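You operate a simulated robot arm through the tools that you are given. There is no shell and no other tool. Be economical: measure what you need, move in short steps, check, and stop when the job is done.

You are at the controls of a simulated robot arm. One attempt, no reset.

JOB
Take the white carton from the top of the store counter and leave it on the niche of the store counter. Then close the strap drawer. Then take the green ring folder from the red shelf of the shelf unit and put it on the top of the supply trolley. Then shut the paper door. Then take the orange drying sachet from the top of the media table and put it on the mouse mat by the usb block. Then press the round key two times. Then put the flask on the bare end of the long desk away on the top of the property shelf. Keep to this order. Set down upright: carton, drying sachet, flask.

The check looks at the end state, three seconds after you hand in, the way a careful person would. Anything else that was tipped, shoved, dropped, spilled or broken makes it a failure.

ROBOT AND FRAMES
A 7-joint arm with a fingered hand on a trunk, on a base that drives. Base frame: it is fixed to the floor where the robot stands at the start and does not move with it; the origin is under the middle of the robot, x ahead of it, y to its left, z up. Readings come in m, degrees, newtons and seconds.
With the tool pointing down near the work surface it reaches from about 0.2 to 0.66 m from the robot's upright axis, wherever it stands. Its first joint turns from -115.0 to 115.0 degrees. Places, roughly: carton [0.75, 0, 1]; drying sachet [-1.75, -0.25, 0.75]; flask (6x6x12 cm) [-5.7, 2, 0.8]; mouse mat by the usb block (15x12 cm) [-4.64, 1.54, 0.74]; niche of the store counter [0.8, 0, 0.4]; paper door [0.4, -1.8, 0.9]; ring folder [0.75, -1, 1.5]; round key [-5.9, 0, 0.8]; strap drawer [0.5, 0, 0.2]; top of the property shelf [-7.9, 3.6, 0.3]; top of the supply trolley [-1.7, 1.3, 0.8]. Payload 3.1 kg.
The TCP is the grasp point between the finger pads, 0.022 m short of the fingertips. In the tool frame z runs along the fingers and y along their closing line. Largest opening 0.112 m; the body of the gripper starts 0.06 m behind the TCP. The gripper is a hand of 3 fingers: y runs from the thumb to the fingers, the wrist lies at [0, 0, -0.218] in the tool frame.
Orientation is that of the tool frame in the base frame, as a unit quaternion [w, x, y, z]. With the fingers straight down and closing along the base's y, the tool's x points along the base's -x, its y along +y and its z along -z.

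CONTROLS
- The arm moves only by the tool send_rows. Its argument "targets" is a list of rows, each a list of 6 numbers: the turn, a rotation vector about the base's x, y, z in degrees, then the shift along the base's x, y, z in m. In form: [[ax, ay, az, x, y, z], ...]. A call has 1 to 8 rows; each row shifts and turns the commanded pose from where the row before left it. Rows are played at 5 a second. More than 0.05 m and 8.6 degrees between two rows, and nothing of the call is played. Where a pose cannot be reached the arm comes as near as it can. A force on the tool above 40 N (or 10 N above the force at the start of the call, whichever is more), or a blocked arm, ends the call early, and 0.2 s more pass. In this call time passes only in rows, and 0.2 s behind the last. The reply holds the time, the measured pose of the TCP, the force on the tool along the base axes, the opening and the grip force, in the units named above and with some noise, with the torque about the TCP (base axes, N m) and any sound that the robot's microphone picked up.
- Cameras (640 x 400 px; columns grow to the right, rows downward): "scene" is now at [0.0118, 0.1246, 1.3827]; the picture's right is [-0.39, -0.92, 0.00], its down [-0.71, 0.30, -0.64] and it looks along [0.59, -0.25, -0.77] (base axes); focal length 263 px, centre (320, 200). "wrist" rides on the gripper at [0.066, 0.003, -0.08] in the tool frame; the picture's right is [-0.05, 1.00, 0.00], its down [-0.77, -0.04, -0.64] and it looks along [-0.64, -0.03, 0.77] (tool axes); focal length 275 px, centre (320, 200). There is no depth. A picture from a camera that has moved, and an enlarged one, comes with that camera's place and axes in the base frame and with its lens.
- snapshot(camera): a new picture of that camera. It takes no simulated time.
- raise_lower(by): slides the trunk up (or, below 0, down) by that many m; the arm and the scene camera ride with it, the base frame stays. It gives what a move gives, with no picture.
- roll_base(legs): drives the robot by 1 to 6 legs, each [ahead, left, turn to the left] in m, m and degrees, along the robot's own axes; the way and the turn of a leg run together, so that a leg with both is an arc; at most 1.5 m and 180 degrees a leg. The arm and the cameras ride along, it lands a little off, and it stops where it bumps. It gives what a move gives.
- set_fingers(finger1, finger2, thumb_bend): sets how far each is bent, from 0 (flat) to 1 (curled in); at 0.3 the hand is open as for a grip, at 0.7 the pads meet at the TCP. One left out holds its place. A second passes; each finger stops where it meets its share of the squeeze, and holds until it gets a number again. It is the only way to open and close the hand. It gives what a move gives, with no picture; readings hold the bend of each and the force on the fingers (four entries, about 0 where the hand has none), thumb and palm.
- turn_head(pan, tilt): turns the head with the scene camera to pan (to the left, within 155 degrees either way) and tilt (down, from -29 to 69), counted from straight ahead of the robot. It gives what a move gives.
- inspect(camera, box): a new picture of the part [left, top, right, bottom] of that camera's present view, enlarged. It takes no simulated time.
- hand_in(): hands the job in; it is judged then, once.

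Work in short steps. Places have to be worked out from the pictures, the camera data and where the tool is seen: move nearer, look again, correct. Check each grasp and each placing, and mend what went wrong. You have 175 turns and 130 pictures in all, those below and enlarged ones among them. Open the gripper and draw the arm clear of the work before you hand the job in, unless the task says otherwise; then end with one line.

The tools are called after "Request:" as name(argument=value, ...) on one line, values as JSON. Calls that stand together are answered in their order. send_rows: Moves the arm, as the interface text tells. Its arguments: {"type":"object","properties":{"targets":{"type":"array"}},"required":["targets"]} The other tools are called the same way: raise_lower (by) slides the trunk up or down; set_fingers (finger1, finger2, thumb_bend) moves the fingers one by one; roll_base (legs) drives the base; turn_head (pan, tilt) turns the head that bears the scene camera; snapshot (camera) takes a picture; inspect (camera, box) takes an enlarged picture of a part of a camera's view; hand_in () hands the job in.

At the start:

```text
clock: 0.0
position: [0.419, -0.0447, 1.0805]
tcp_rot: [0.0, 0.0, 1.0, 0.0]
wrist_force: [0.3, 0.3, -0.1]
ft_torque: [0.0, -0.01, -0.02]
grip_width: 0.1122
grasp_force: 0.0
shape: jaw
bend: [0.3, 0.3, 0.3]
finger forces: [0.0, 0.1, 0.0, 0.0, 0.0, 0.0]
trunk travel left (down, up): [-0.519, 0.471]
robot x, y, heading: [0.001, -0.0008, 0.0]
head pan, tilt: [-23.0, 50.4]
```

scene: 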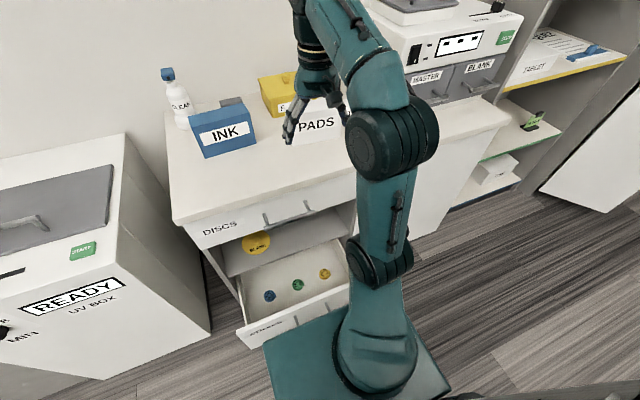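
wrist: 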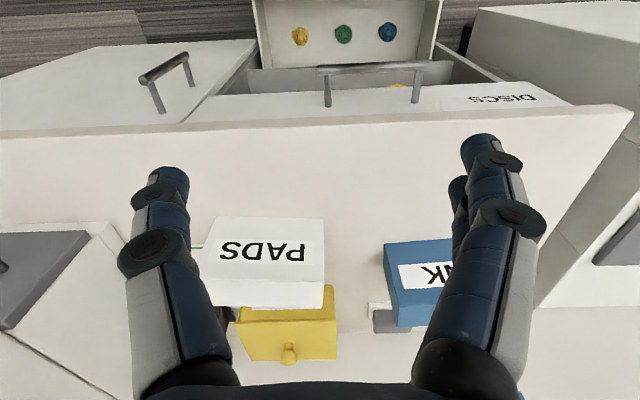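

I start by looking around the counter in more detail: the white carton is behind the arm in the scene view, so I enlarge both views.

Request:
inspect(camera="scene", box=[160, 50, 400, 200])

Request:
inspect(camera="wrist", box=[160, 180, 400, 380])

Request:
inspect(camera="scene", box=[180, 180, 400, 360])

```text
2.67 times, centred on (280, 125) of scene
camera zoom: at [0.0118, 0.1246, 1.3827], right [-0.39, -0.92, 0.0], down [-0.71, 0.3, -0.64], along [0.59, -0.25, -0.77], focal length 701 px, centre (427, 400)
```

zoom: 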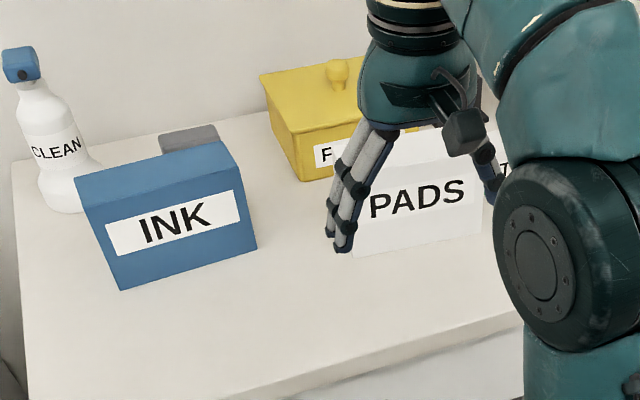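

```text
2.00 times, centred on (280, 280) of wrist
camera zoom: at [0.3536, -0.0424, 1.1617], right [0.05, 1.0, 0.0], down [0.77, -0.04, 0.64], along [0.64, -0.03, -0.77], focal length 551 px, centre (400, 40)
```

zoom: 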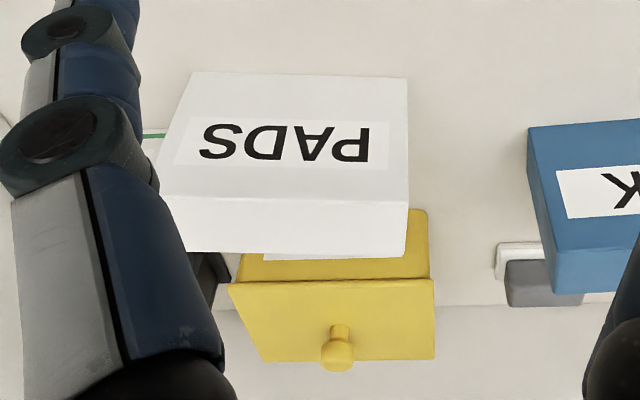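

```text
2.22 times, centred on (290, 270) of scene
camera zoom: at [0.0118, 0.1246, 1.3827], right [-0.39, -0.92, 0.0], down [-0.71, 0.3, -0.64], along [0.59, -0.25, -0.77], focal length 584 px, centre (387, 44)
```

zoom: 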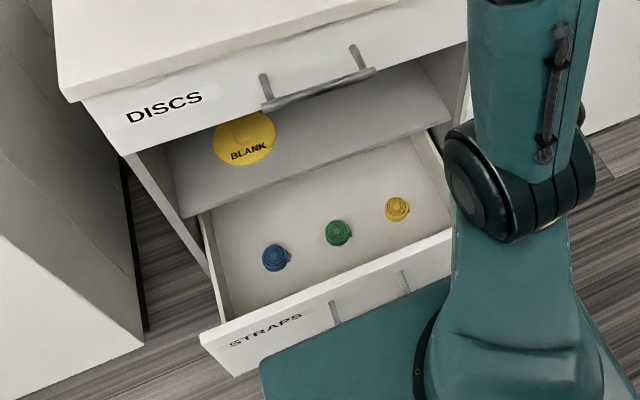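

The carton is about 7×17×11.5 cm at roughly (0.69,-0.135), counter top z≈0.845. I check the gap between base and drawer, looking straight down ahead.

Request:
turn_head(pan=0, tilt=69)

Request:
snapshot(camera="scene")

Request:
turn_head(pan=40, tilt=60)

Request:
snapshot(camera="scene")

```text
clock: 0.9
position: [0.4191, -0.0453, 1.0795]
tcp_rot: [0.0, 0.0, 1.0, 0.0]
wrist_force: [-0.9, -0.8, 0.7]
ft_torque: [-0.01, 0.0, -0.01]
grip_width: 0.1118
grasp_force: 0.0
shape: jaw
bend: [0.3, 0.3, 0.3]
finger forces: [0.1, 0.0, 0.0, 0.0, 0.1, 0.1]
trunk travel left (down, up): [-0.519, 0.471]
robot x, y, heading: [0.0029, 0.0021, -0.1]
head pan, tilt: [0.0, 68.8]
```

```text
124 pictures are left
camera scene: at [-0.0027, 0.1545, 1.3613], right [0.0, -1.0, 0.0], down [-0.93, 0.0, -0.36], along [0.36, 0.0, -0.93], focal length 263 px, centre (320, 200)
```

scene: 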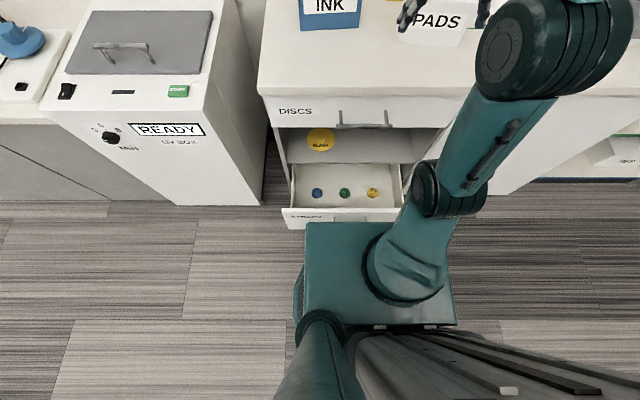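

```text
clock: 1.9
position: [0.4188, -0.0437, 1.081]
tcp_rot: [0.0, -0.001, 1.0, 0.0]
wrist_force: [1.0, -0.7, 0.4]
ft_torque: [-0.02, 0.01, 0.02]
grip_width: 0.1119
grasp_force: 0.0
shape: jaw
bend: [0.3, 0.3, 0.3]
finger forces: [0.1, 0.0, 0.0, 0.0, 0.0, 0.1]
trunk travel left (down, up): [-0.519, 0.471]
robot x, y, heading: [-0.002, 0.0012, -0.0]
head pan, tilt: [40.0, 60.0]
```

```text
123 pictures are left
camera scene: at [-0.0076, 0.1973, 1.3706], right [0.64, -0.77, 0.0], down [-0.66, -0.56, -0.5], along [0.38, 0.32, -0.87], focal length 263 px, centre (320, 200)
```

scene: 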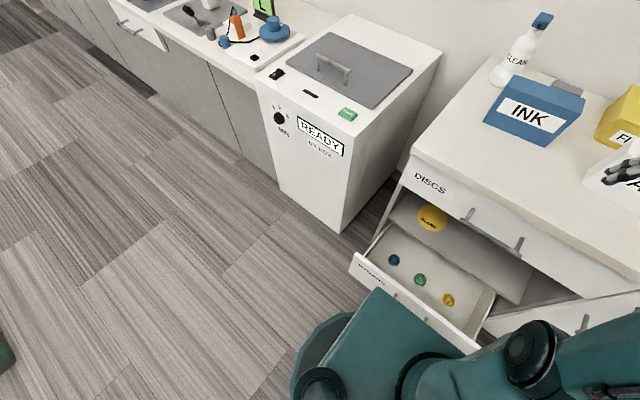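

There's clearance ahead of the base (drawer front ≈0.35). I shift the base right and slightly ahead so the carton lies in reach.

Request:
roll_base(legs=[[0.04, -0.12, 0]])

Request:
send_rows(targets=[[0, 0, -8.5, 0.02, 0, 0], [0, 0, -8.5, 0.02, 0, 0], [0, 0, -8.5, 0.02, 0, 0], [0, 0, -8.5, 0.02, 0, 0], [0, 0, -8.5, 0.02, 0, 0], [0, 0, -8.5, 0.02, 0, 0], [0, 0, -8.5, 0.02, 0, 0], [0, 0, -8.5, 0.02, 0, 0]])

Request:
send_rows(targets=[[0, 0, -8, 0.01, 0, 0], [0, 0, -8, 0.01, 0, 0], [0, 0, -6, 0.01, 0, 0]])

Request:
snapshot(camera="wrist")

```text
clock: 3.2
position: [0.4592, -0.1667, 1.0805]
tcp_rot: [0.0, 0.0, 1.0, 0.001]
wrist_force: [0.3, 0.5, -0.9]
ft_torque: [0.03, 0.0, -0.06]
grip_width: 0.112
grasp_force: 0.0
shape: jaw
bend: [0.3, 0.3, 0.3]
finger forces: [0.1, 0.0, 0.0, 0.0, 0.0, 0.0]
trunk travel left (down, up): [-0.519, 0.471]
robot x, y, heading: [0.0396, -0.119, -0.0]
head pan, tilt: [40.0, 60.0]
```

```text
clock: 5.0
position: [0.5182, -0.1518, 1.07]
tcp_rot: [0.0, 0.56, 0.829, 0.0]
wrist_force: [-0.8, 0.6, 0.1]
ft_torque: [0.0, 0.0, -0.01]
grip_width: 0.1122
grasp_force: 0.2
shape: jaw
bend: [0.3, 0.3, 0.3]
finger forces: [0.0, 0.0, 0.0, 0.1, 0.0, 0.0]
out of reach, approached as far as the arm can: row 3, 4, 5, 6, 7, 8
trunk travel left (down, up): [-0.519, 0.471]
robot x, y, heading: [0.0417, -0.1235, -0.1]
head pan, tilt: [40.0, 60.0]
```

```text
clock: 5.8
position: [0.5294, -0.1522, 1.0665]
tcp_rot: [0.0, 0.708, 0.706, 0.0]
wrist_force: [0.9, 0.3, 0.4]
ft_torque: [-0.03, -0.01, 0.03]
grip_width: 0.112
grasp_force: 0.0
shape: jaw
bend: [0.3, 0.3, 0.3]
finger forces: [0.1, 0.1, 0.0, 0.1, 0.0, 0.0]
out of reach, approached as far as the arm can: row 2, 3
trunk travel left (down, up): [-0.519, 0.471]
robot x, y, heading: [0.04, -0.1191, -0.1]
head pan, tilt: [40.0, 60.0]
```

```text
122 pictures are left
camera wrist: at [0.5353, -0.0873, 1.1475], right [1.0, -0.05, 0.0], down [-0.04, -0.77, 0.64], along [-0.03, -0.64, -0.77], focal length 275 px, centre (320, 200)
```

wrist: 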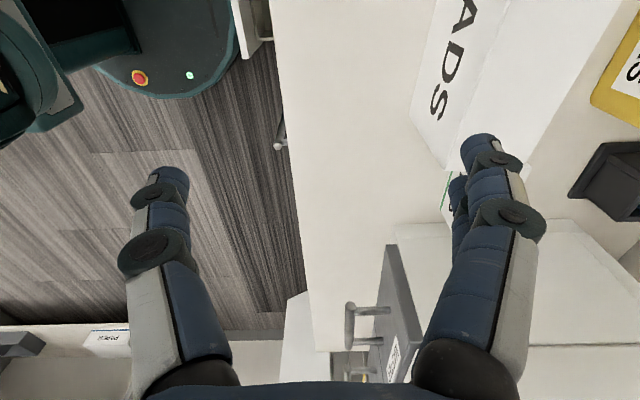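

Too low a shoulder for that reach. I raise the trunk by 0.25 m and then move on.

Request:
raise_lower(by=0.25)

Request:
send_rows(targets=[[0, 0, 0, 0.03, 0.0, -0.03]])

```text
clock: 8.4
position: [0.5313, -0.1521, 1.3166]
tcp_rot: [0.0, 0.707, 0.707, 0.0]
wrist_force: [0.8, -0.2, -0.7]
ft_torque: [0.04, -0.03, 0.02]
grip_width: 0.1117
grasp_force: 0.1
shape: jaw
bend: [0.3, 0.3, 0.3]
finger forces: [0.0, 0.0, 0.2, 0.0, 0.1, 0.1]
trunk travel left (down, up): [-0.769, 0.221]
robot x, y, heading: [0.0407, -0.117, 0.1]
head pan, tilt: [40.0, 60.0]
```

```text
clock: 8.8
position: [0.5628, -0.1523, 1.2857]
tcp_rot: [0.0, 0.707, 0.707, -0.001]
wrist_force: [0.3, -0.4, -0.5]
ft_torque: [-0.01, 0.0, 0.01]
grip_width: 0.1121
grasp_force: 0.0
shape: jaw
bend: [0.3, 0.3, 0.3]
finger forces: [0.0, 0.0, 0.1, 0.0, 0.1, 0.0]
trunk travel left (down, up): [-0.769, 0.221]
robot x, y, heading: [0.0427, -0.118, 0.2]
head pan, tilt: [40.0, 60.0]
```

Works from the measured pose. Now to hover above the carton at (0.69,-0.135,1.04).

Request:
send_rows(targets=[[0, 0, 0, 0.021, 0.003, -0.041], [0, 0, 0, 0.021, 0.003, -0.041], [0, 0, 0, 0.021, 0.003, -0.041], [0, 0, 0, 0.021, 0.003, -0.041], [0, 0, 0, 0.021, 0.003, -0.041], [0, 0, 0, 0.021, 0.003, -0.04]])

Request:
snapshot(camera="wrist")

Request:
turn_head(pan=0, tilt=45)

Request:
snapshot(camera="scene")

```text
clock: 10.2
position: [0.6893, -0.1341, 1.0393]
tcp_rot: [0.0, 0.707, 0.707, 0.0]
wrist_force: [-0.1, 0.1, 0.5]
ft_torque: [0.01, 0.02, 0.04]
grip_width: 0.1115
grasp_force: 0.1
shape: jaw
bend: [0.3, 0.3, 0.3]
finger forces: [0.1, 0.1, 0.0, 0.0, 0.1, 0.0]
trunk travel left (down, up): [-0.769, 0.221]
robot x, y, heading: [0.0385, -0.1216, 0.1]
head pan, tilt: [40.0, 60.0]
```

```text
121 pictures are left
camera wrist: at [0.6925, -0.0694, 1.1207], right [1.0, -0.05, 0.0], down [-0.04, -0.77, 0.64], along [-0.03, -0.64, -0.77], focal length 275 px, centre (320, 200)
```

wrist: 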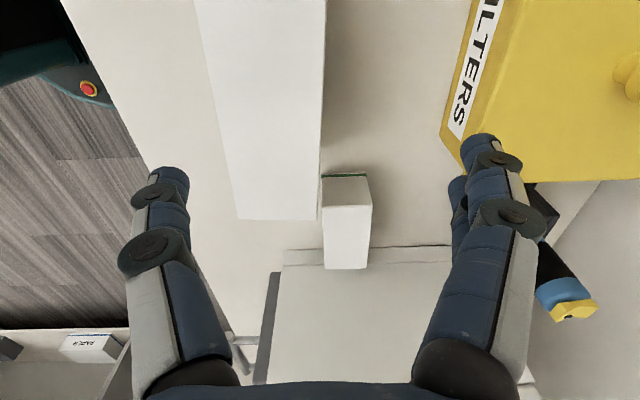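

```text
clock: 11.3
position: [0.687, -0.1341, 1.0415]
tcp_rot: [0.0, 0.707, 0.707, -0.001]
wrist_force: [-0.6, 0.8, -0.3]
ft_torque: [0.0, -0.03, -0.01]
grip_width: 0.1118
grasp_force: 0.1
shape: jaw
bend: [0.3, 0.3, 0.3]
finger forces: [0.0, 0.1, 0.1, 0.0, 0.1, 0.0]
trunk travel left (down, up): [-0.769, 0.221]
robot x, y, heading: [0.0451, -0.1212, 0.1]
head pan, tilt: [0.0, 45.0]
```

```text
120 pictures are left
camera scene: at [0.0629, 0.0334, 1.6401], right [0.0, -1.0, 0.0], down [-0.71, 0.0, -0.71], along [0.71, 0.0, -0.71], focal length 263 px, centre (320, 200)
```

scene: 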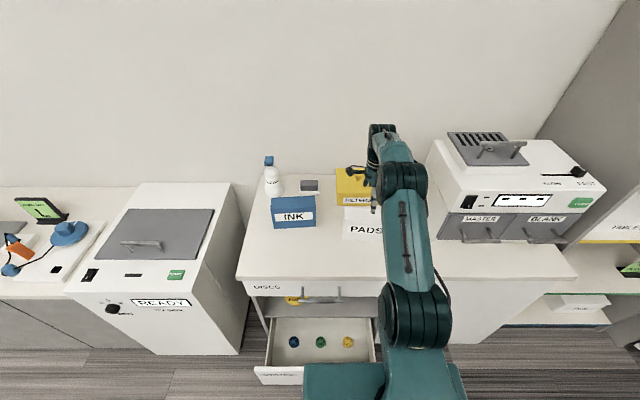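

The carton appears centred near x≈0.66 and yawed about -4.5°. I align and descend part way, then look again.

Request:
send_rows(targets=[[0, 0, -4.5, -0.03, 0, 0], [0, 0, 0, 0, 0, -0.03]])

Request:
snapshot(camera="wrist")

Request:
inspect(camera="scene", box=[240, 140, 440, 265])

```text
clock: 11.9
position: [0.6584, -0.1344, 1.0096]
tcp_rot: [-0.001, 0.734, 0.679, 0.0]
wrist_force: [0.3, 0.0, -0.5]
ft_torque: [0.0, 0.02, 0.05]
grip_width: 0.1118
grasp_force: 0.1
shape: jaw
bend: [0.3, 0.3, 0.3]
finger forces: [0.0, 0.0, 0.0, 0.1, 0.0, 0.2]
trunk travel left (down, up): [-0.769, 0.221]
robot x, y, heading: [0.0391, -0.1241, -0.0]
head pan, tilt: [0.0, 45.0]
```

```text
119 pictures are left
camera wrist: at [0.668, -0.0699, 1.0907], right [0.99, -0.13, 0.0], down [-0.1, -0.77, 0.64], along [-0.08, -0.63, -0.77], focal length 275 px, centre (320, 200)
```

wrist: 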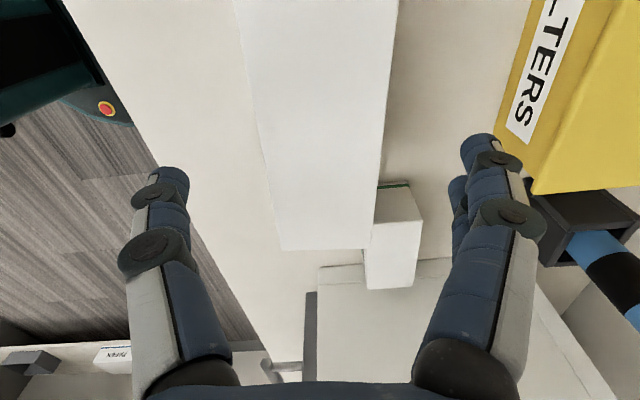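

```text
3.20 times, centred on (340, 202) of scene
camera zoom: at [0.0656, 0.0333, 1.6401], right [0.0, -1.0, 0.0], down [-0.71, 0.0, -0.71], along [0.71, 0.0, -0.71], focal length 842 px, centre (256, 192)
```

zoom: 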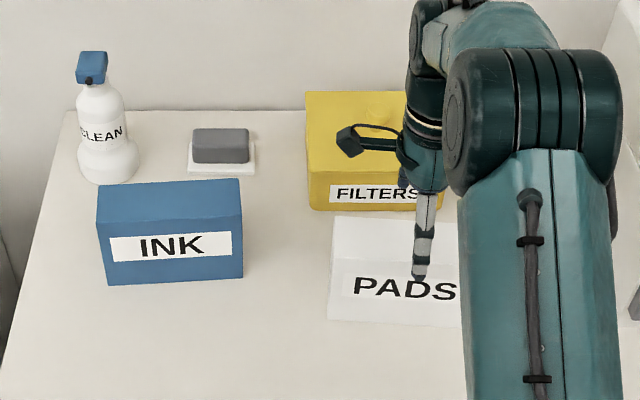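

Carton is centred between fingers. Descend to TCP z≈0.915 and grip.

Request:
send_rows(targets=[[0, 0, 0, 0, 0, -0.03], [0, 0, 0, 0, 0, -0.03], [0, 0, 0, 0, 0, -0.034]])

Request:
set_fingers(finger1=0.7, finger2=0.7, thumb_bend=0.7)

Request:
snapshot(camera="wrist")

```text
clock: 12.7
position: [0.6561, -0.1327, 0.9228]
tcp_rot: [0.006, 0.734, 0.679, 0.005]
wrist_force: [12.6, -0.9, 31.7]
ft_torque: [0.03, 0.22, 0.02]
grip_width: 0.1117
grasp_force: 0.1
shape: jaw
bend: [0.3, 0.3, 0.3]
finger forces: [13.5, 12.6, 0.0, 0.0, 8.8, 0.0]
trunk travel left (down, up): [-0.769, 0.221]
robot x, y, heading: [0.0398, -0.1183, -0.2]
head pan, tilt: [0.0, 45.0]
```

```text
clock: 12.9
position: [0.6584, -0.1341, 0.9252]
tcp_rot: [0.009, 0.734, 0.679, 0.008]
wrist_force: [2.6, 0.5, 27.6]
ft_torque: [-0.03, 0.02, -0.02]
grip_width: 0.0577
grasp_force: 75.9
shape: fingers
bend: [0.62, 0.61, 0.62]
finger forces: [39.3, 39.0, 0.1, 0.0, 74.0, 0.0]
trunk travel left (down, up): [-0.769, 0.221]
robot x, y, heading: [0.0394, -0.12, -0.1]
head pan, tilt: [0.0, 45.0]
stopped: the force on the tool passed its limit at 48 N (the readings are from after the stop); the commanded pose is now the measured one
```

```text
117 pictures are left
camera wrist: at [0.6668, -0.0694, 1.0059], right [0.99, -0.12, 0.02], down [-0.11, -0.77, 0.63], along [-0.06, -0.63, -0.77], focal length 275 px, centre (320, 200)
```

wrist: 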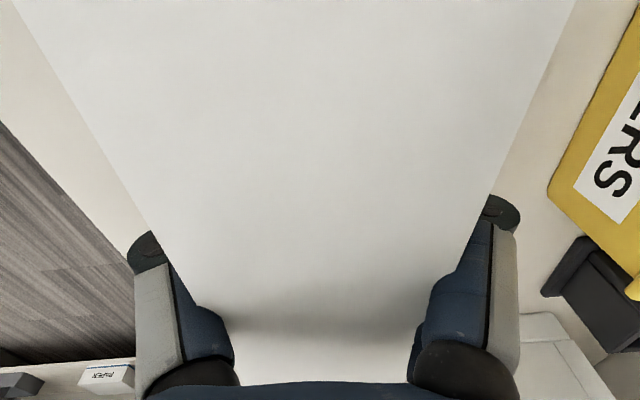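

Gripped at width 5.8 cm with fingertips having touched the counter (so the counter top is ≈0.90). Lift a little and check.

Request:
send_rows(targets=[[0, 0, 0, 0, 0, 0.02], [0, 0, 0, 0, 0, 0.03], [0, 0, 0, 0, 0, 0.04]])

Request:
snapshot(camera="scene")

Request:
snapshot(camera="wrist")

```text
clock: 13.8
position: [0.6615, -0.1347, 1.0102]
tcp_rot: [0.004, 0.734, 0.679, 0.004]
wrist_force: [0.3, -0.2, -2.8]
ft_torque: [0.01, 0.0, -0.01]
grip_width: 0.0554
grasp_force: 60.3
shape: fingers
bend: [0.64, 0.64, 0.64]
finger forces: [31.0, 30.7, 0.0, 0.0, 59.1, 0.0]
trunk travel left (down, up): [-0.769, 0.221]
robot x, y, heading: [0.0434, -0.1186, 0.3]
head pan, tilt: [0.0, 45.0]
```

```text
116 pictures are left
camera scene: at [0.0635, 0.0333, 1.64], right [0.0, -1.0, 0.0], down [-0.71, 0.0, -0.71], along [0.71, 0.0, -0.71], focal length 263 px, centre (320, 200)
```

scene: 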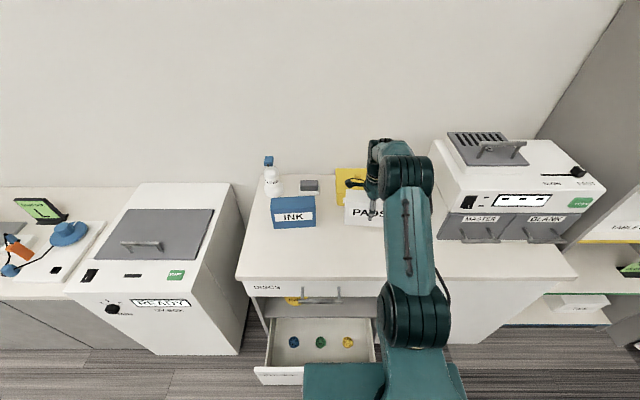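

```text
115 pictures are left
camera wrist: at [0.6695, -0.0698, 1.0915], right [0.99, -0.12, 0.01], down [-0.1, -0.77, 0.64], along [-0.07, -0.63, -0.77], focal length 275 px, centre (320, 200)
```

wrist: 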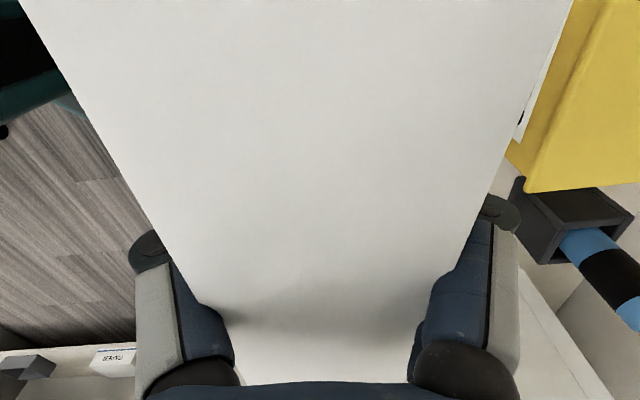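

Carton held (≈0.3 kg). I'll turn it 90° so its narrow end will face the robot, set it near the counter's front edge and regrip it horizontally.

Request:
send_rows(targets=[[0, 0, 0, -0.02, 0, 0.03], [0, 0, -8.5, -0.02, 0, 0.02], [0, 0, -8.5, -0.015, 0, 0], [0, 0, -8.5, -0.015, 0, 0], [0, 0, -8.5, -0.015, 0, 0], [0, 0, -8.5, -0.01, 0, 0], [0, 0, -8.5, -0.01, 0, 0]])

Request:
send_rows(targets=[[0, 0, -8.5, 0, 0, 0], [0, 0, -8.5, 0, 0, 0], [0, 0, -8.5, 0, 0, 0], [0, 0, -8.5, 0, 0, 0]])

Request:
snapshot(camera="scene")

```text
clock: 15.3
position: [0.5559, -0.133, 1.06]
tcp_rot: [0.006, 0.955, 0.295, 0.002]
wrist_force: [-0.6, -0.4, -2.8]
ft_torque: [0.0, 0.0, 0.0]
grip_width: 0.0555
grasp_force: 57.6
shape: fingers
bend: [0.64, 0.64, 0.64]
finger forces: [29.4, 29.3, 0.0, 0.0, 56.4, 0.0]
trunk travel left (down, up): [-0.769, 0.221]
robot x, y, heading: [0.0444, -0.1191, -0.0]
head pan, tilt: [0.0, 45.0]
```

```text
clock: 16.4
position: [0.5542, -0.1324, 1.0587]
tcp_rot: [0.007, 1.0, 0.003, 0.0]
wrist_force: [-0.1, 0.3, -3.8]
ft_torque: [0.05, 0.04, 0.0]
grip_width: 0.0554
grasp_force: 56.9
shape: fingers
bend: [0.64, 0.64, 0.64]
finger forces: [29.3, 29.2, 0.0, 0.0, 56.1, 0.0]
trunk travel left (down, up): [-0.769, 0.221]
robot x, y, heading: [0.0427, -0.1218, 0.0]
head pan, tilt: [0.0, 45.0]
```

```text
114 pictures are left
camera scene: at [0.0635, 0.0335, 1.6401], right [0.0, -1.0, 0.0], down [-0.71, 0.0, -0.71], along [0.71, 0.0, -0.71], focal length 263 px, centre (320, 200)
```

scene: 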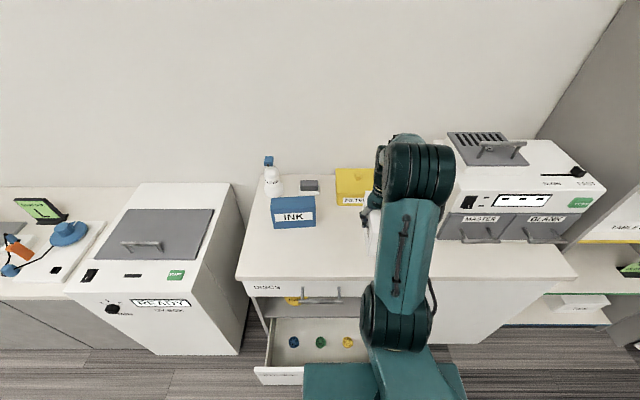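

Now lower onto the counter: the bottom touches at TCP z≈0.925.

Request:
send_rows(targets=[[0, 0, 0, 0, 0, -0.04], [0, 0, 0, 0, 0, -0.04], [0, 0, 0, 0, 0, -0.03], [0, 0, 0, 0, 0, -0.015], [0, 0, 0, 0, 0, -0.008]])

```text
clock: 17.6
position: [0.5565, -0.1346, 0.927]
tcp_rot: [0.006, 1.0, 0.004, 0.0]
wrist_force: [-0.1, -0.1, -2.9]
ft_torque: [0.02, 0.01, 0.04]
grip_width: 0.0553
grasp_force: 55.7
shape: fingers
bend: [0.64, 0.63, 0.64]
finger forces: [28.7, 28.7, 0.1, 0.0, 55.1, 0.1]
trunk travel left (down, up): [-0.769, 0.221]
robot x, y, heading: [0.0418, -0.1208, 0.2]
head pan, tilt: [0.0, 45.0]
```

Not yet touching; a few more mm in small steps.

Request:
send_rows(targets=[[0, 0, 0, 0, 0, -0.003], [0, 0, 0, 0, 0, -0.003]])

```text
clock: 18.1
position: [0.5559, -0.1335, 0.9262]
tcp_rot: [0.007, 1.0, 0.004, 0.006]
wrist_force: [7.6, 1.8, 39.6]
ft_torque: [-0.37, 0.54, 0.01]
grip_width: 0.0555
grasp_force: 73.8
shape: fingers
bend: [0.64, 0.64, 0.64]
finger forces: [36.4, 38.7, 0.0, 0.0, 72.2, 0.1]
trunk travel left (down, up): [-0.769, 0.221]
robot x, y, heading: [0.0419, -0.1215, -0.1]
head pan, tilt: [0.0, 45.0]
```

On the counter. Release, back up to open position and rise straight up, then look.

Request:
set_fingers(finger1=0.3, finger2=0.3, thumb_bend=0.3)

Request:
send_rows(targets=[[0, 0, 0, 0, 0, 0.03], [0, 0, 0, 0, 0, 0.04], [0, 0, 0, 0, 0, 0.04], [0, 0, 0, -0.03, 0, 0.03], [0, 0, 0, -0.04, 0, 0.03], [0, 0, 0, -0.04, 0, 0.02]])

Request:
snapshot(camera="wrist")

```text
clock: 19.1
position: [0.5543, -0.1328, 0.9229]
tcp_rot: [0.006, 1.0, 0.004, 0.002]
wrist_force: [13.1, 4.3, 38.2]
ft_torque: [-0.06, 0.54, -0.1]
grip_width: 0.1152
grasp_force: 18.0
shape: fingers
bend: [0.3, 0.3, 0.3]
finger forces: [7.6, 7.2, 0.0, 0.0, 21.1, 0.0]
trunk travel left (down, up): [-0.769, 0.221]
robot x, y, heading: [0.0435, -0.1226, 0.2]
head pan, tilt: [0.0, 45.0]
```

```text
clock: 20.6
position: [0.442, -0.1339, 1.1109]
tcp_rot: [0.006, 1.0, 0.005, 0.001]
wrist_force: [-1.2, 0.2, 0.0]
ft_torque: [0.0, -0.02, 0.02]
grip_width: 0.1118
grasp_force: 0.0
shape: fingers
bend: [0.3, 0.3, 0.3]
finger forces: [0.0, 0.1, 0.1, 0.0, 0.0, 0.0]
trunk travel left (down, up): [-0.769, 0.221]
robot x, y, heading: [0.0398, -0.1216, 0.2]
head pan, tilt: [0.0, 45.0]
```

```text
113 pictures are left
camera wrist: at [0.51, -0.1366, 1.1926], right [-0.04, -1.0, 0.01], down [-0.77, 0.04, 0.63], along [-0.63, 0.01, -0.77], focal length 275 px, centre (320, 200)
```

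wrist: 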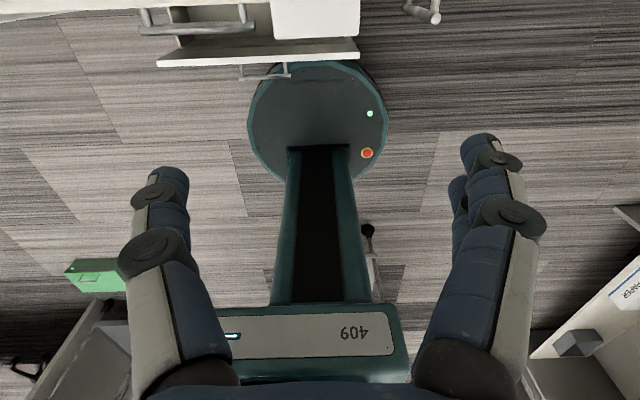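

Released. The base sits close to the drawer handle; I back off 0.2 m and pitch the tool to horizontal, pointing ahead with the camera on top.

Request:
roll_base(legs=[[-0.2, 0, 0]])

Request:
send_rows(targets=[[0, -8.5, 0, 0.02, 0, 0], [0, -8.5, 0, 0.02, 0, 0], [0, -8.5, 0, 0.02, 0, 0], [0, -8.5, 0, 0.02, 0, 0], [0, -8.5, 0, 0.02, 0, 0], [0, -8.5, 0, 0.02, 0, 0], [0, -8.5, 0, 0.02, 0, 0], [0, -8.5, 0, 0.02, 0, 0]])

Request:
send_rows(targets=[[0, -8, 0, 0, 0, -0.02], [0, -8, 0, 0, 0, -0.02], [0, -6, 0, 0, 0, -0.02]])

Request:
snapshot(camera="wrist")

Request:
snapshot(camera="scene")

```text
clock: 22.1
position: [0.2439, -0.1356, 1.1118]
tcp_rot: [0.006, 1.0, 0.004, 0.0]
wrist_force: [0.3, 0.1, 0.0]
ft_torque: [-0.01, 0.0, -0.03]
grip_width: 0.1117
grasp_force: 0.1
shape: fingers
bend: [0.3, 0.3, 0.3]
finger forces: [0.0, 0.0, 0.0, 0.0, 0.0, 0.0]
trunk travel left (down, up): [-0.769, 0.221]
robot x, y, heading: [-0.1605, -0.1222, 0.1]
head pan, tilt: [0.0, 45.0]
```

```text
clock: 23.9
position: [0.3965, -0.1306, 1.1086]
tcp_rot: [-0.003, 0.848, 0.006, 0.53]
wrist_force: [1.2, -0.6, -0.3]
ft_torque: [-0.03, 0.02, 0.02]
grip_width: 0.1119
grasp_force: 0.0
shape: fingers
bend: [0.3, 0.3, 0.3]
finger forces: [0.1, 0.0, 0.0, 0.1, 0.0, 0.1]
out of reach, approached as far as the arm can: row 5
trunk travel left (down, up): [-0.769, 0.221]
robot x, y, heading: [-0.1566, -0.1218, 0.3]
head pan, tilt: [0.0, 45.0]
```

```text
clock: 24.8
position: [0.3953, -0.1284, 1.0496]
tcp_rot: [-0.001, 0.732, 0.007, 0.682]
wrist_force: [-0.1, 0.1, -1.3]
ft_torque: [-0.04, 0.01, 0.0]
grip_width: 0.1119
grasp_force: 0.1
shape: fingers
bend: [0.3, 0.3, 0.3]
finger forces: [0.0, 0.0, 0.0, 0.0, 0.0, 0.0]
trunk travel left (down, up): [-0.769, 0.221]
robot x, y, heading: [-0.1589, -0.1214, 0.3]
head pan, tilt: [0.0, 45.0]
```

```text
112 pictures are left
camera wrist: at [0.3216, -0.134, 1.1207], right [0.01, -1.0, -0.04], down [-0.69, 0.02, -0.72], along [0.72, 0.03, -0.69], focal length 275 px, centre (320, 200)
```

wrist: 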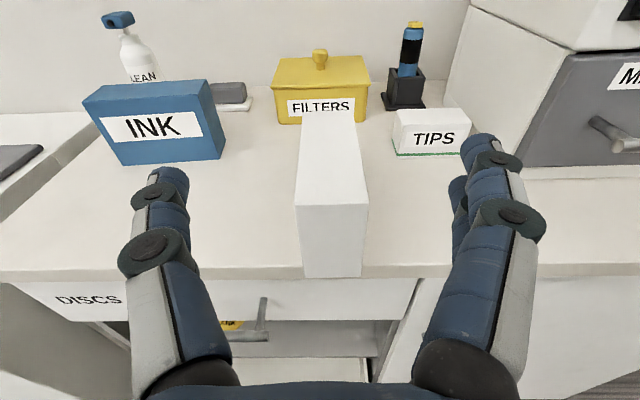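

```text
111 pictures are left
camera scene: at [-0.1364, 0.0332, 1.6401], right [0.0, -1.0, 0.0], down [-0.71, 0.0, -0.71], along [0.71, 0.0, -0.71], focal length 263 px, centre (320, 200)
```

scene: 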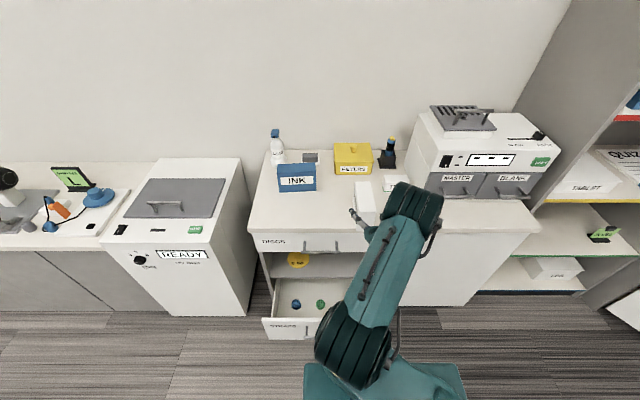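

The carton stands on the front edge (near end x≈0.45, y≈-0.137, top 0.99). I level the tool, drop to z≈0.945, go in to x≈0.495.

Request:
send_rows(targets=[[0, -4, 0, 0, -0.009, -0.035], [0, 0, 0, 0, 0, -0.035], [0, 0, 0, 0, 0, -0.035], [0, 0, 0, 0.03, 0, 0], [0, 0, 0, 0.035, 0, 0], [0, 0, 0, 0.035, 0, 0]])

Request:
snapshot(camera="wrist")

```text
clock: 26.1
position: [0.4963, -0.1382, 0.9442]
tcp_rot: [-0.002, 0.708, 0.008, 0.706]
wrist_force: [-0.5, 0.7, -1.1]
ft_torque: [-0.02, -0.03, 0.03]
grip_width: 0.1119
grasp_force: 0.1
shape: fingers
bend: [0.3, 0.3, 0.3]
finger forces: [0.1, 0.1, 0.0, 0.0, 0.0, 0.0]
trunk travel left (down, up): [-0.769, 0.221]
robot x, y, heading: [-0.1606, -0.1223, 0.0]
head pan, tilt: [0.0, 45.0]
```

```text
110 pictures are left
camera wrist: at [0.4173, -0.1433, 1.0112], right [0.01, -1.0, -0.04], down [-0.64, 0.02, -0.77], along [0.77, 0.03, -0.64], focal length 275 px, centre (320, 200)
```

wrist: 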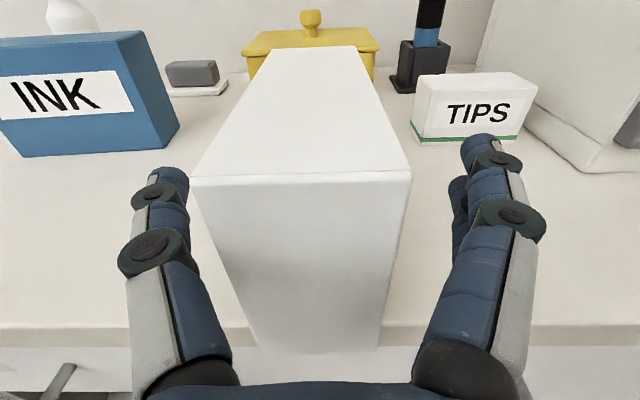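

Slight recentre (+6 mm y) and grip.

Request:
send_rows(targets=[[0, 0, 0, 0, 0.006, 0]])

Request:
set_fingers(finger1=0.7, finger2=0.7, thumb_bend=0.7)

Request:
send_rows(targets=[[0, 0, 0, 0, 0, 0.02], [0, 0, 0, 0, 0, 0.03]])

Request:
snapshot(camera="wrist")

```text
clock: 26.6
position: [0.4957, -0.1316, 0.9451]
tcp_rot: [-0.002, 0.708, 0.008, 0.706]
wrist_force: [-0.8, -1.0, 1.5]
ft_torque: [0.0, -0.02, 0.05]
grip_width: 0.1119
grasp_force: 0.1
shape: fingers
bend: [0.3, 0.3, 0.3]
finger forces: [0.0, 0.0, 0.0, 0.0, 0.0, 0.0]
trunk travel left (down, up): [-0.769, 0.221]
robot x, y, heading: [-0.1619, -0.1206, 0.1]
head pan, tilt: [0.0, 45.0]
```

```text
clock: 27.6
position: [0.4951, -0.1335, 0.9442]
tcp_rot: [-0.002, 0.708, 0.007, 0.707]
wrist_force: [0.5, -1.1, 0.5]
ft_torque: [0.03, 0.04, -0.07]
grip_width: 0.0547
grasp_force: 18.7
shape: fingers
bend: [0.52, 0.52, 0.56]
finger forces: [9.9, 9.9, 0.0, 0.0, 18.6, 0.1]
trunk travel left (down, up): [-0.769, 0.221]
robot x, y, heading: [-0.1626, -0.1218, -0.1]
head pan, tilt: [0.0, 45.0]
```

```text
clock: 28.1
position: [0.4955, -0.1331, 0.9948]
tcp_rot: [-0.002, 0.708, 0.008, 0.706]
wrist_force: [-0.6, -0.3, -2.9]
ft_torque: [-0.02, 0.16, 0.01]
grip_width: 0.0549
grasp_force: 19.3
shape: fingers
bend: [0.52, 0.53, 0.56]
finger forces: [9.5, 9.9, 0.0, 0.0, 19.4, 0.0]
trunk travel left (down, up): [-0.769, 0.221]
robot x, y, heading: [-0.1611, -0.1236, -0.1]
head pan, tilt: [0.0, 45.0]
```

```text
109 pictures are left
camera wrist: at [0.4165, -0.1373, 1.0615], right [0.01, -1.0, -0.04], down [-0.64, 0.02, -0.77], along [0.77, 0.03, -0.64], focal length 275 px, centre (320, 200)
```

wrist: 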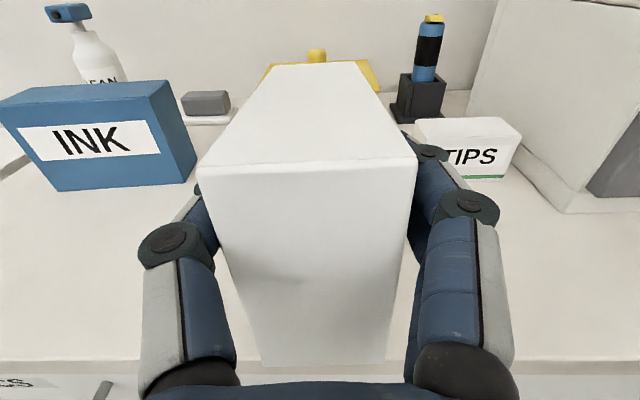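

Firmly held. Back the base off 0.25 m and lower the trunk by 0.5 m in front of the counter, to look into the niche.

Request:
roll_base(legs=[[-0.28, 0, 0]])

Request:
raise_lower(by=-0.4)

Request:
snapshot(camera="wrist")

Request:
turn_head(pan=15, tilt=38)

Request:
snapshot(camera="scene")

```text
clock: 30.0
position: [0.2617, -0.1315, 0.9924]
tcp_rot: [-0.003, 0.709, 0.007, 0.705]
wrist_force: [0.4, -0.2, -2.9]
ft_torque: [0.0, 0.14, -0.03]
grip_width: 0.0546
grasp_force: 19.2
shape: fingers
bend: [0.52, 0.53, 0.56]
finger forces: [9.6, 10.0, 0.1, 0.0, 19.5, 0.0]
trunk travel left (down, up): [-0.769, 0.221]
robot x, y, heading: [-0.3978, -0.1216, 0.1]
head pan, tilt: [0.0, 45.0]
stopped in leg 1: the robot was blocked; the commanded pose is now the measured one
```

```text
clock: 33.8
position: [0.2597, -0.1307, 0.5937]
tcp_rot: [-0.003, 0.708, 0.009, 0.706]
wrist_force: [-0.1, -0.2, -3.4]
ft_torque: [-0.05, 0.16, 0.03]
grip_width: 0.0546
grasp_force: 19.6
shape: fingers
bend: [0.52, 0.53, 0.56]
finger forces: [9.6, 9.7, 0.0, 0.0, 19.5, 0.0]
trunk travel left (down, up): [-0.369, 0.621]
robot x, y, heading: [-0.3966, -0.12, 0.1]
head pan, tilt: [0.0, 45.0]
```

```text
108 pictures are left
camera wrist: at [0.1811, -0.1366, 0.6612], right [0.01, -1.0, -0.04], down [-0.64, 0.02, -0.77], along [0.77, 0.04, -0.64], focal length 275 px, centre (320, 200)
```

wrist: 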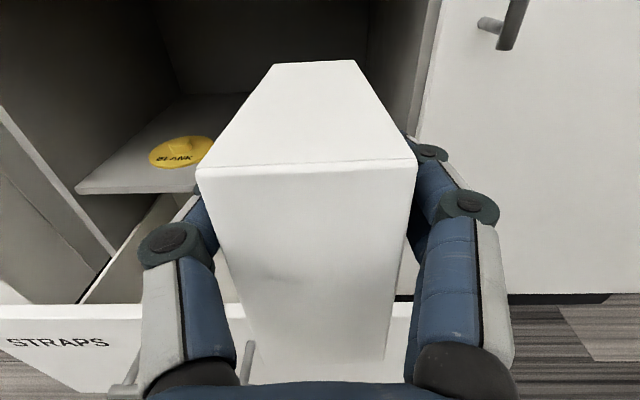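

```text
clock: 34.6
position: [0.2605, -0.1316, 0.5938]
tcp_rot: [-0.002, 0.708, 0.007, 0.706]
wrist_force: [-0.3, 0.5, -2.6]
ft_torque: [-0.04, 0.14, 0.02]
grip_width: 0.0546
grasp_force: 19.6
shape: fingers
bend: [0.52, 0.53, 0.56]
finger forces: [9.6, 9.8, 0.0, 0.0, 19.6, 0.0]
trunk travel left (down, up): [-0.369, 0.621]
robot x, y, heading: [-0.3943, -0.1237, 0.2]
head pan, tilt: [15.0, 38.0]
```

```text
107 pictures are left
camera scene: at [-0.3708, 0.0557, 1.2503], right [0.26, -0.97, 0.0], down [-0.6, -0.16, -0.79], along [0.76, 0.2, -0.62], focal length 263 px, centre (320, 200)
```

scene: 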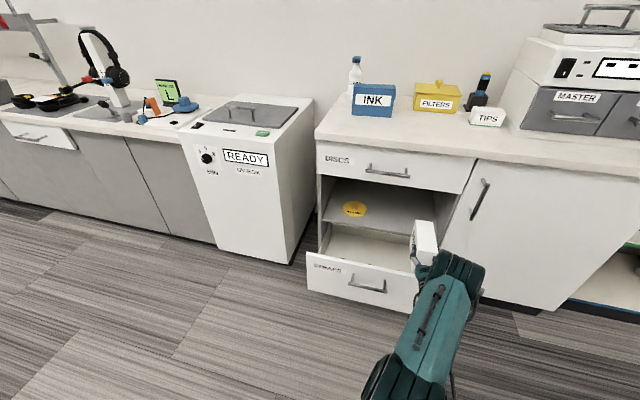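

Niche floor ≈ z 0.395, front edge x≈0.53, y from -0.2 to 0.27, height ≈0.3; disc at (0.64,0.14). The base touched something behind, which I'll look at soon. Lower by 0.1, shift left, and advance.

Request:
raise_lower(by=-0.1)

Request:
roll_base(legs=[[0.0, 0.06, 0], [0.2, 0, 0]])

Request:
snapshot(camera="wrist")

Request:
turn_head(pan=150, tilt=35)

Request:
snapshot(camera="scene")

Request:
turn_head(pan=-150, tilt=35)

Request:
snapshot(camera="scene")

```text
clock: 35.9
position: [0.2613, -0.1321, 0.4938]
tcp_rot: [-0.002, 0.708, 0.008, 0.706]
wrist_force: [0.1, 0.9, -2.4]
ft_torque: [-0.03, 0.16, 0.01]
grip_width: 0.0548
grasp_force: 19.4
shape: fingers
bend: [0.52, 0.53, 0.56]
finger forces: [9.6, 9.8, 0.0, 0.0, 19.5, 0.1]
trunk travel left (down, up): [-0.269, 0.721]
robot x, y, heading: [-0.3949, -0.121, 0.0]
head pan, tilt: [15.0, 38.0]
```

```text
clock: 38.1
position: [0.4605, -0.071, 0.4944]
tcp_rot: [-0.004, 0.708, 0.009, 0.706]
wrist_force: [0.7, -0.2, -3.2]
ft_torque: [0.01, 0.15, 0.0]
grip_width: 0.0547
grasp_force: 19.0
shape: fingers
bend: [0.52, 0.53, 0.56]
finger forces: [9.5, 9.8, 0.0, 0.0, 19.3, 0.1]
trunk travel left (down, up): [-0.269, 0.721]
robot x, y, heading: [-0.1951, -0.0619, 0.2]
head pan, tilt: [15.0, 38.0]
```

```text
106 pictures are left
camera wrist: at [0.3817, -0.0759, 0.5611], right [0.01, -1.0, -0.04], down [-0.64, 0.02, -0.77], along [0.77, 0.04, -0.64], focal length 275 px, centre (320, 200)
```

wrist: 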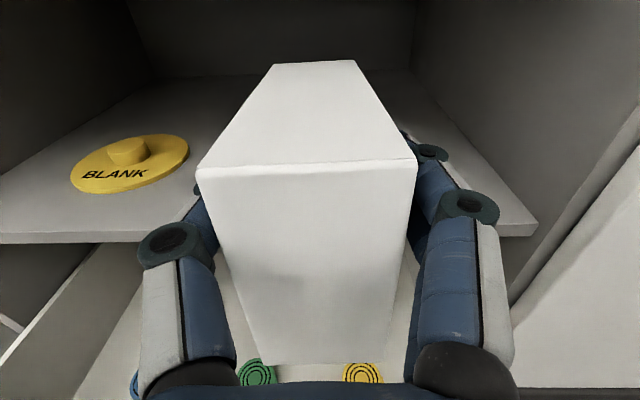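

```text
clock: 40.3
position: [0.4604, -0.0723, 0.4941]
tcp_rot: [-0.003, 0.708, 0.009, 0.706]
wrist_force: [0.4, 0.2, -3.3]
ft_torque: [0.01, 0.13, -0.04]
grip_width: 0.0547
grasp_force: 19.6
shape: fingers
bend: [0.52, 0.53, 0.56]
finger forces: [9.5, 9.7, 0.0, 0.1, 19.3, 0.0]
trunk travel left (down, up): [-0.269, 0.721]
robot x, y, heading: [-0.1963, -0.0585, 0.3]
head pan, tilt: [150.0, 35.0]
```

```text
105 pictures are left
camera scene: at [-0.3301, 0.1375, 1.155], right [0.5, 0.87, 0.0], down [0.5, -0.29, -0.82], along [-0.71, 0.41, -0.57], focal length 263 px, centre (320, 200)
```

scene: 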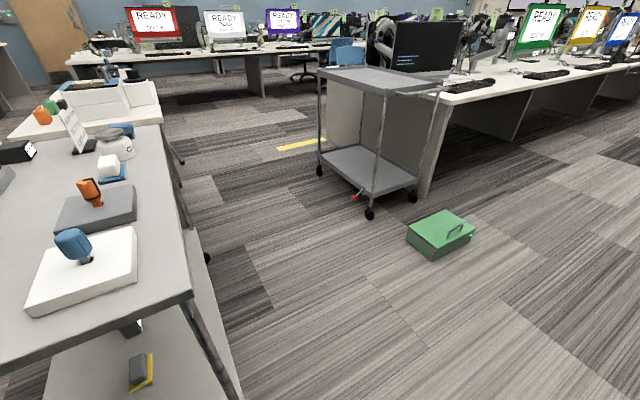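

```text
clock: 44.4
position: [0.4619, -0.0713, 0.4933]
tcp_rot: [-0.002, 0.708, 0.008, 0.706]
wrist_force: [0.4, 0.4, -2.2]
ft_torque: [-0.02, 0.11, -0.02]
grip_width: 0.0545
grasp_force: 19.1
shape: fingers
bend: [0.52, 0.53, 0.56]
finger forces: [9.4, 9.7, 0.1, 0.1, 19.3, 0.1]
trunk travel left (down, up): [-0.269, 0.721]
robot x, y, heading: [-0.1961, -0.0609, 0.2]
head pan, tilt: [-150.0, 35.0]
```

```text
104 pictures are left
camera scene: at [-0.3299, 0.0494, 1.155], right [-0.5, 0.86, 0.0], down [0.5, 0.29, -0.82], along [-0.71, -0.41, -0.57], focal length 263 px, centre (320, 200)
```

scene: 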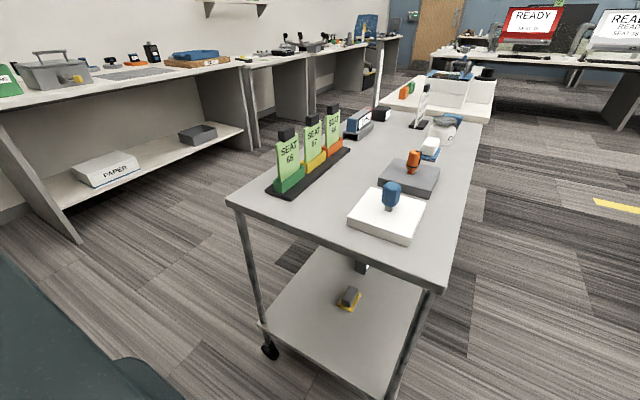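

Nothing tipped over behind. Now advance 0.15 m into the niche, keeping carton 5 cm over the floor.

Request:
roll_base(legs=[[0.08, 0, 0]])

Request:
turn_head(pan=5, tilt=55)

Request:
snapshot(camera="scene")

```text
clock: 45.4
position: [0.5422, -0.0709, 0.4942]
tcp_rot: [-0.002, 0.708, 0.009, 0.706]
wrist_force: [0.0, -0.3, -2.7]
ft_torque: [-0.02, 0.08, 0.03]
grip_width: 0.0547
grasp_force: 19.7
shape: fingers
bend: [0.52, 0.53, 0.56]
finger forces: [9.4, 9.7, 0.0, 0.0, 19.2, 0.0]
trunk travel left (down, up): [-0.269, 0.721]
robot x, y, heading: [-0.1176, -0.0593, 0.2]
head pan, tilt: [-150.0, 35.0]
```

```text
clock: 47.8
position: [0.5414, -0.071, 0.4934]
tcp_rot: [-0.003, 0.708, 0.007, 0.706]
wrist_force: [0.2, 0.8, -2.2]
ft_torque: [0.05, 0.1, -0.03]
grip_width: 0.0547
grasp_force: 19.2
shape: fingers
bend: [0.52, 0.53, 0.56]
finger forces: [9.5, 9.6, 0.0, 0.1, 19.2, 0.0]
trunk travel left (down, up): [-0.269, 0.721]
robot x, y, heading: [-0.1159, -0.0593, 0.1]
head pan, tilt: [5.0, 55.0]
```

```text
103 pictures are left
camera scene: at [-0.1018, 0.1002, 1.1267], right [0.09, -1.0, 0.0], down [-0.82, -0.07, -0.57], along [0.57, 0.05, -0.82], focal length 263 px, centre (320, 200)
```

scene: 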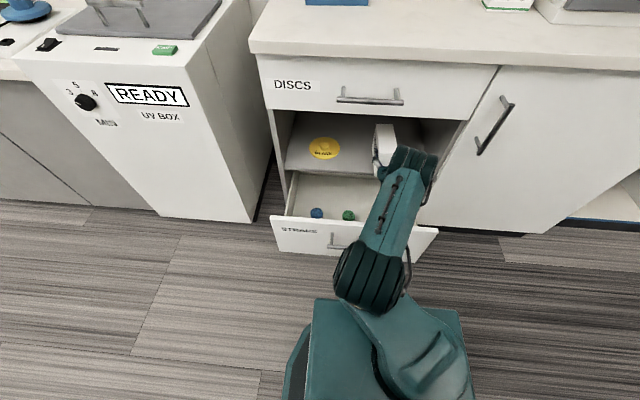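

Clear. Advance 0.07 more, then lower in steps with the arm.

Request:
roll_base(legs=[[0.075, 0, 0]])

Request:
send_rows(targets=[[0, 0, 0, 0, 0, -0.02], [0, 0, 0, 0, 0, -0.015], [0, 0, 0, 0, 0, -0.008]])

Request:
snapshot(camera="wrist")

```text
clock: 48.9
position: [0.6149, -0.0713, 0.4934]
tcp_rot: [-0.002, 0.708, 0.007, 0.706]
wrist_force: [-0.3, -0.4, -3.4]
ft_torque: [0.0, 0.11, 0.01]
grip_width: 0.0545
grasp_force: 19.2
shape: fingers
bend: [0.52, 0.53, 0.56]
finger forces: [9.5, 9.8, 0.0, 0.0, 19.1, 0.1]
trunk travel left (down, up): [-0.269, 0.721]
robot x, y, heading: [-0.0391, -0.0627, 0.2]
head pan, tilt: [5.0, 55.0]
```

```text
clock: 49.7
position: [0.6148, -0.071, 0.4559]
tcp_rot: [-0.003, 0.704, 0.008, 0.71]
wrist_force: [2.2, 0.3, 27.9]
ft_torque: [0.15, -0.42, -0.15]
grip_width: 0.0548
grasp_force: 19.7
shape: fingers
bend: [0.53, 0.53, 0.56]
finger forces: [9.4, 9.4, 0.0, 0.0, 20.0, 0.0]
trunk travel left (down, up): [-0.269, 0.721]
robot x, y, heading: [-0.0361, -0.061, 0.3]
head pan, tilt: [5.0, 55.0]
```

```text
102 pictures are left
camera wrist: at [0.5351, -0.076, 0.5223], right [0.01, -1.0, -0.04], down [-0.63, 0.02, -0.78], along [0.78, 0.04, -0.63], focal length 275 px, centre (320, 200)
```

wrist: 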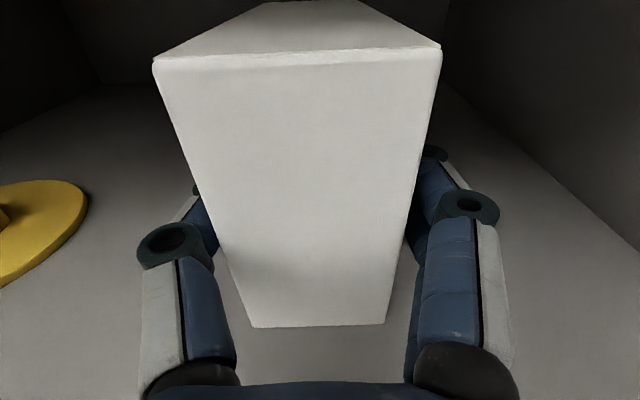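

Carton is on the niche floor (contact force, it slid up slightly in the grip). Release and check.

Request:
set_fingers(finger1=0.3, finger2=0.3, thumb_bend=0.3)

Request:
snapshot(camera="wrist")

```text
clock: 50.7
position: [0.6158, -0.0715, 0.4506]
tcp_rot: [-0.001, 0.708, 0.007, 0.706]
wrist_force: [0.3, -0.3, 0.0]
ft_torque: [-0.03, -0.01, 0.02]
grip_width: 0.1115
grasp_force: 0.0
shape: fingers
bend: [0.3, 0.3, 0.3]
finger forces: [0.1, 0.0, 0.0, 0.0, 0.0, 0.0]
trunk travel left (down, up): [-0.269, 0.721]
robot x, y, heading: [-0.0412, -0.0641, 0.2]
head pan, tilt: [5.0, 55.0]
```

```text
101 pictures are left
camera wrist: at [0.5364, -0.076, 0.5182], right [0.01, -1.0, -0.04], down [-0.64, 0.02, -0.77], along [0.77, 0.04, -0.64], focal length 275 px, centre (320, 200)
```

wrist: 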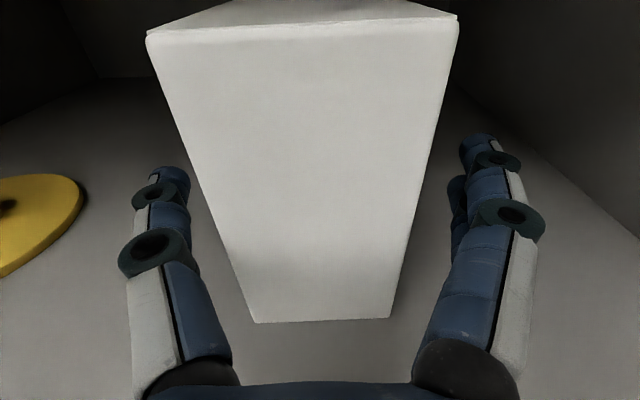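

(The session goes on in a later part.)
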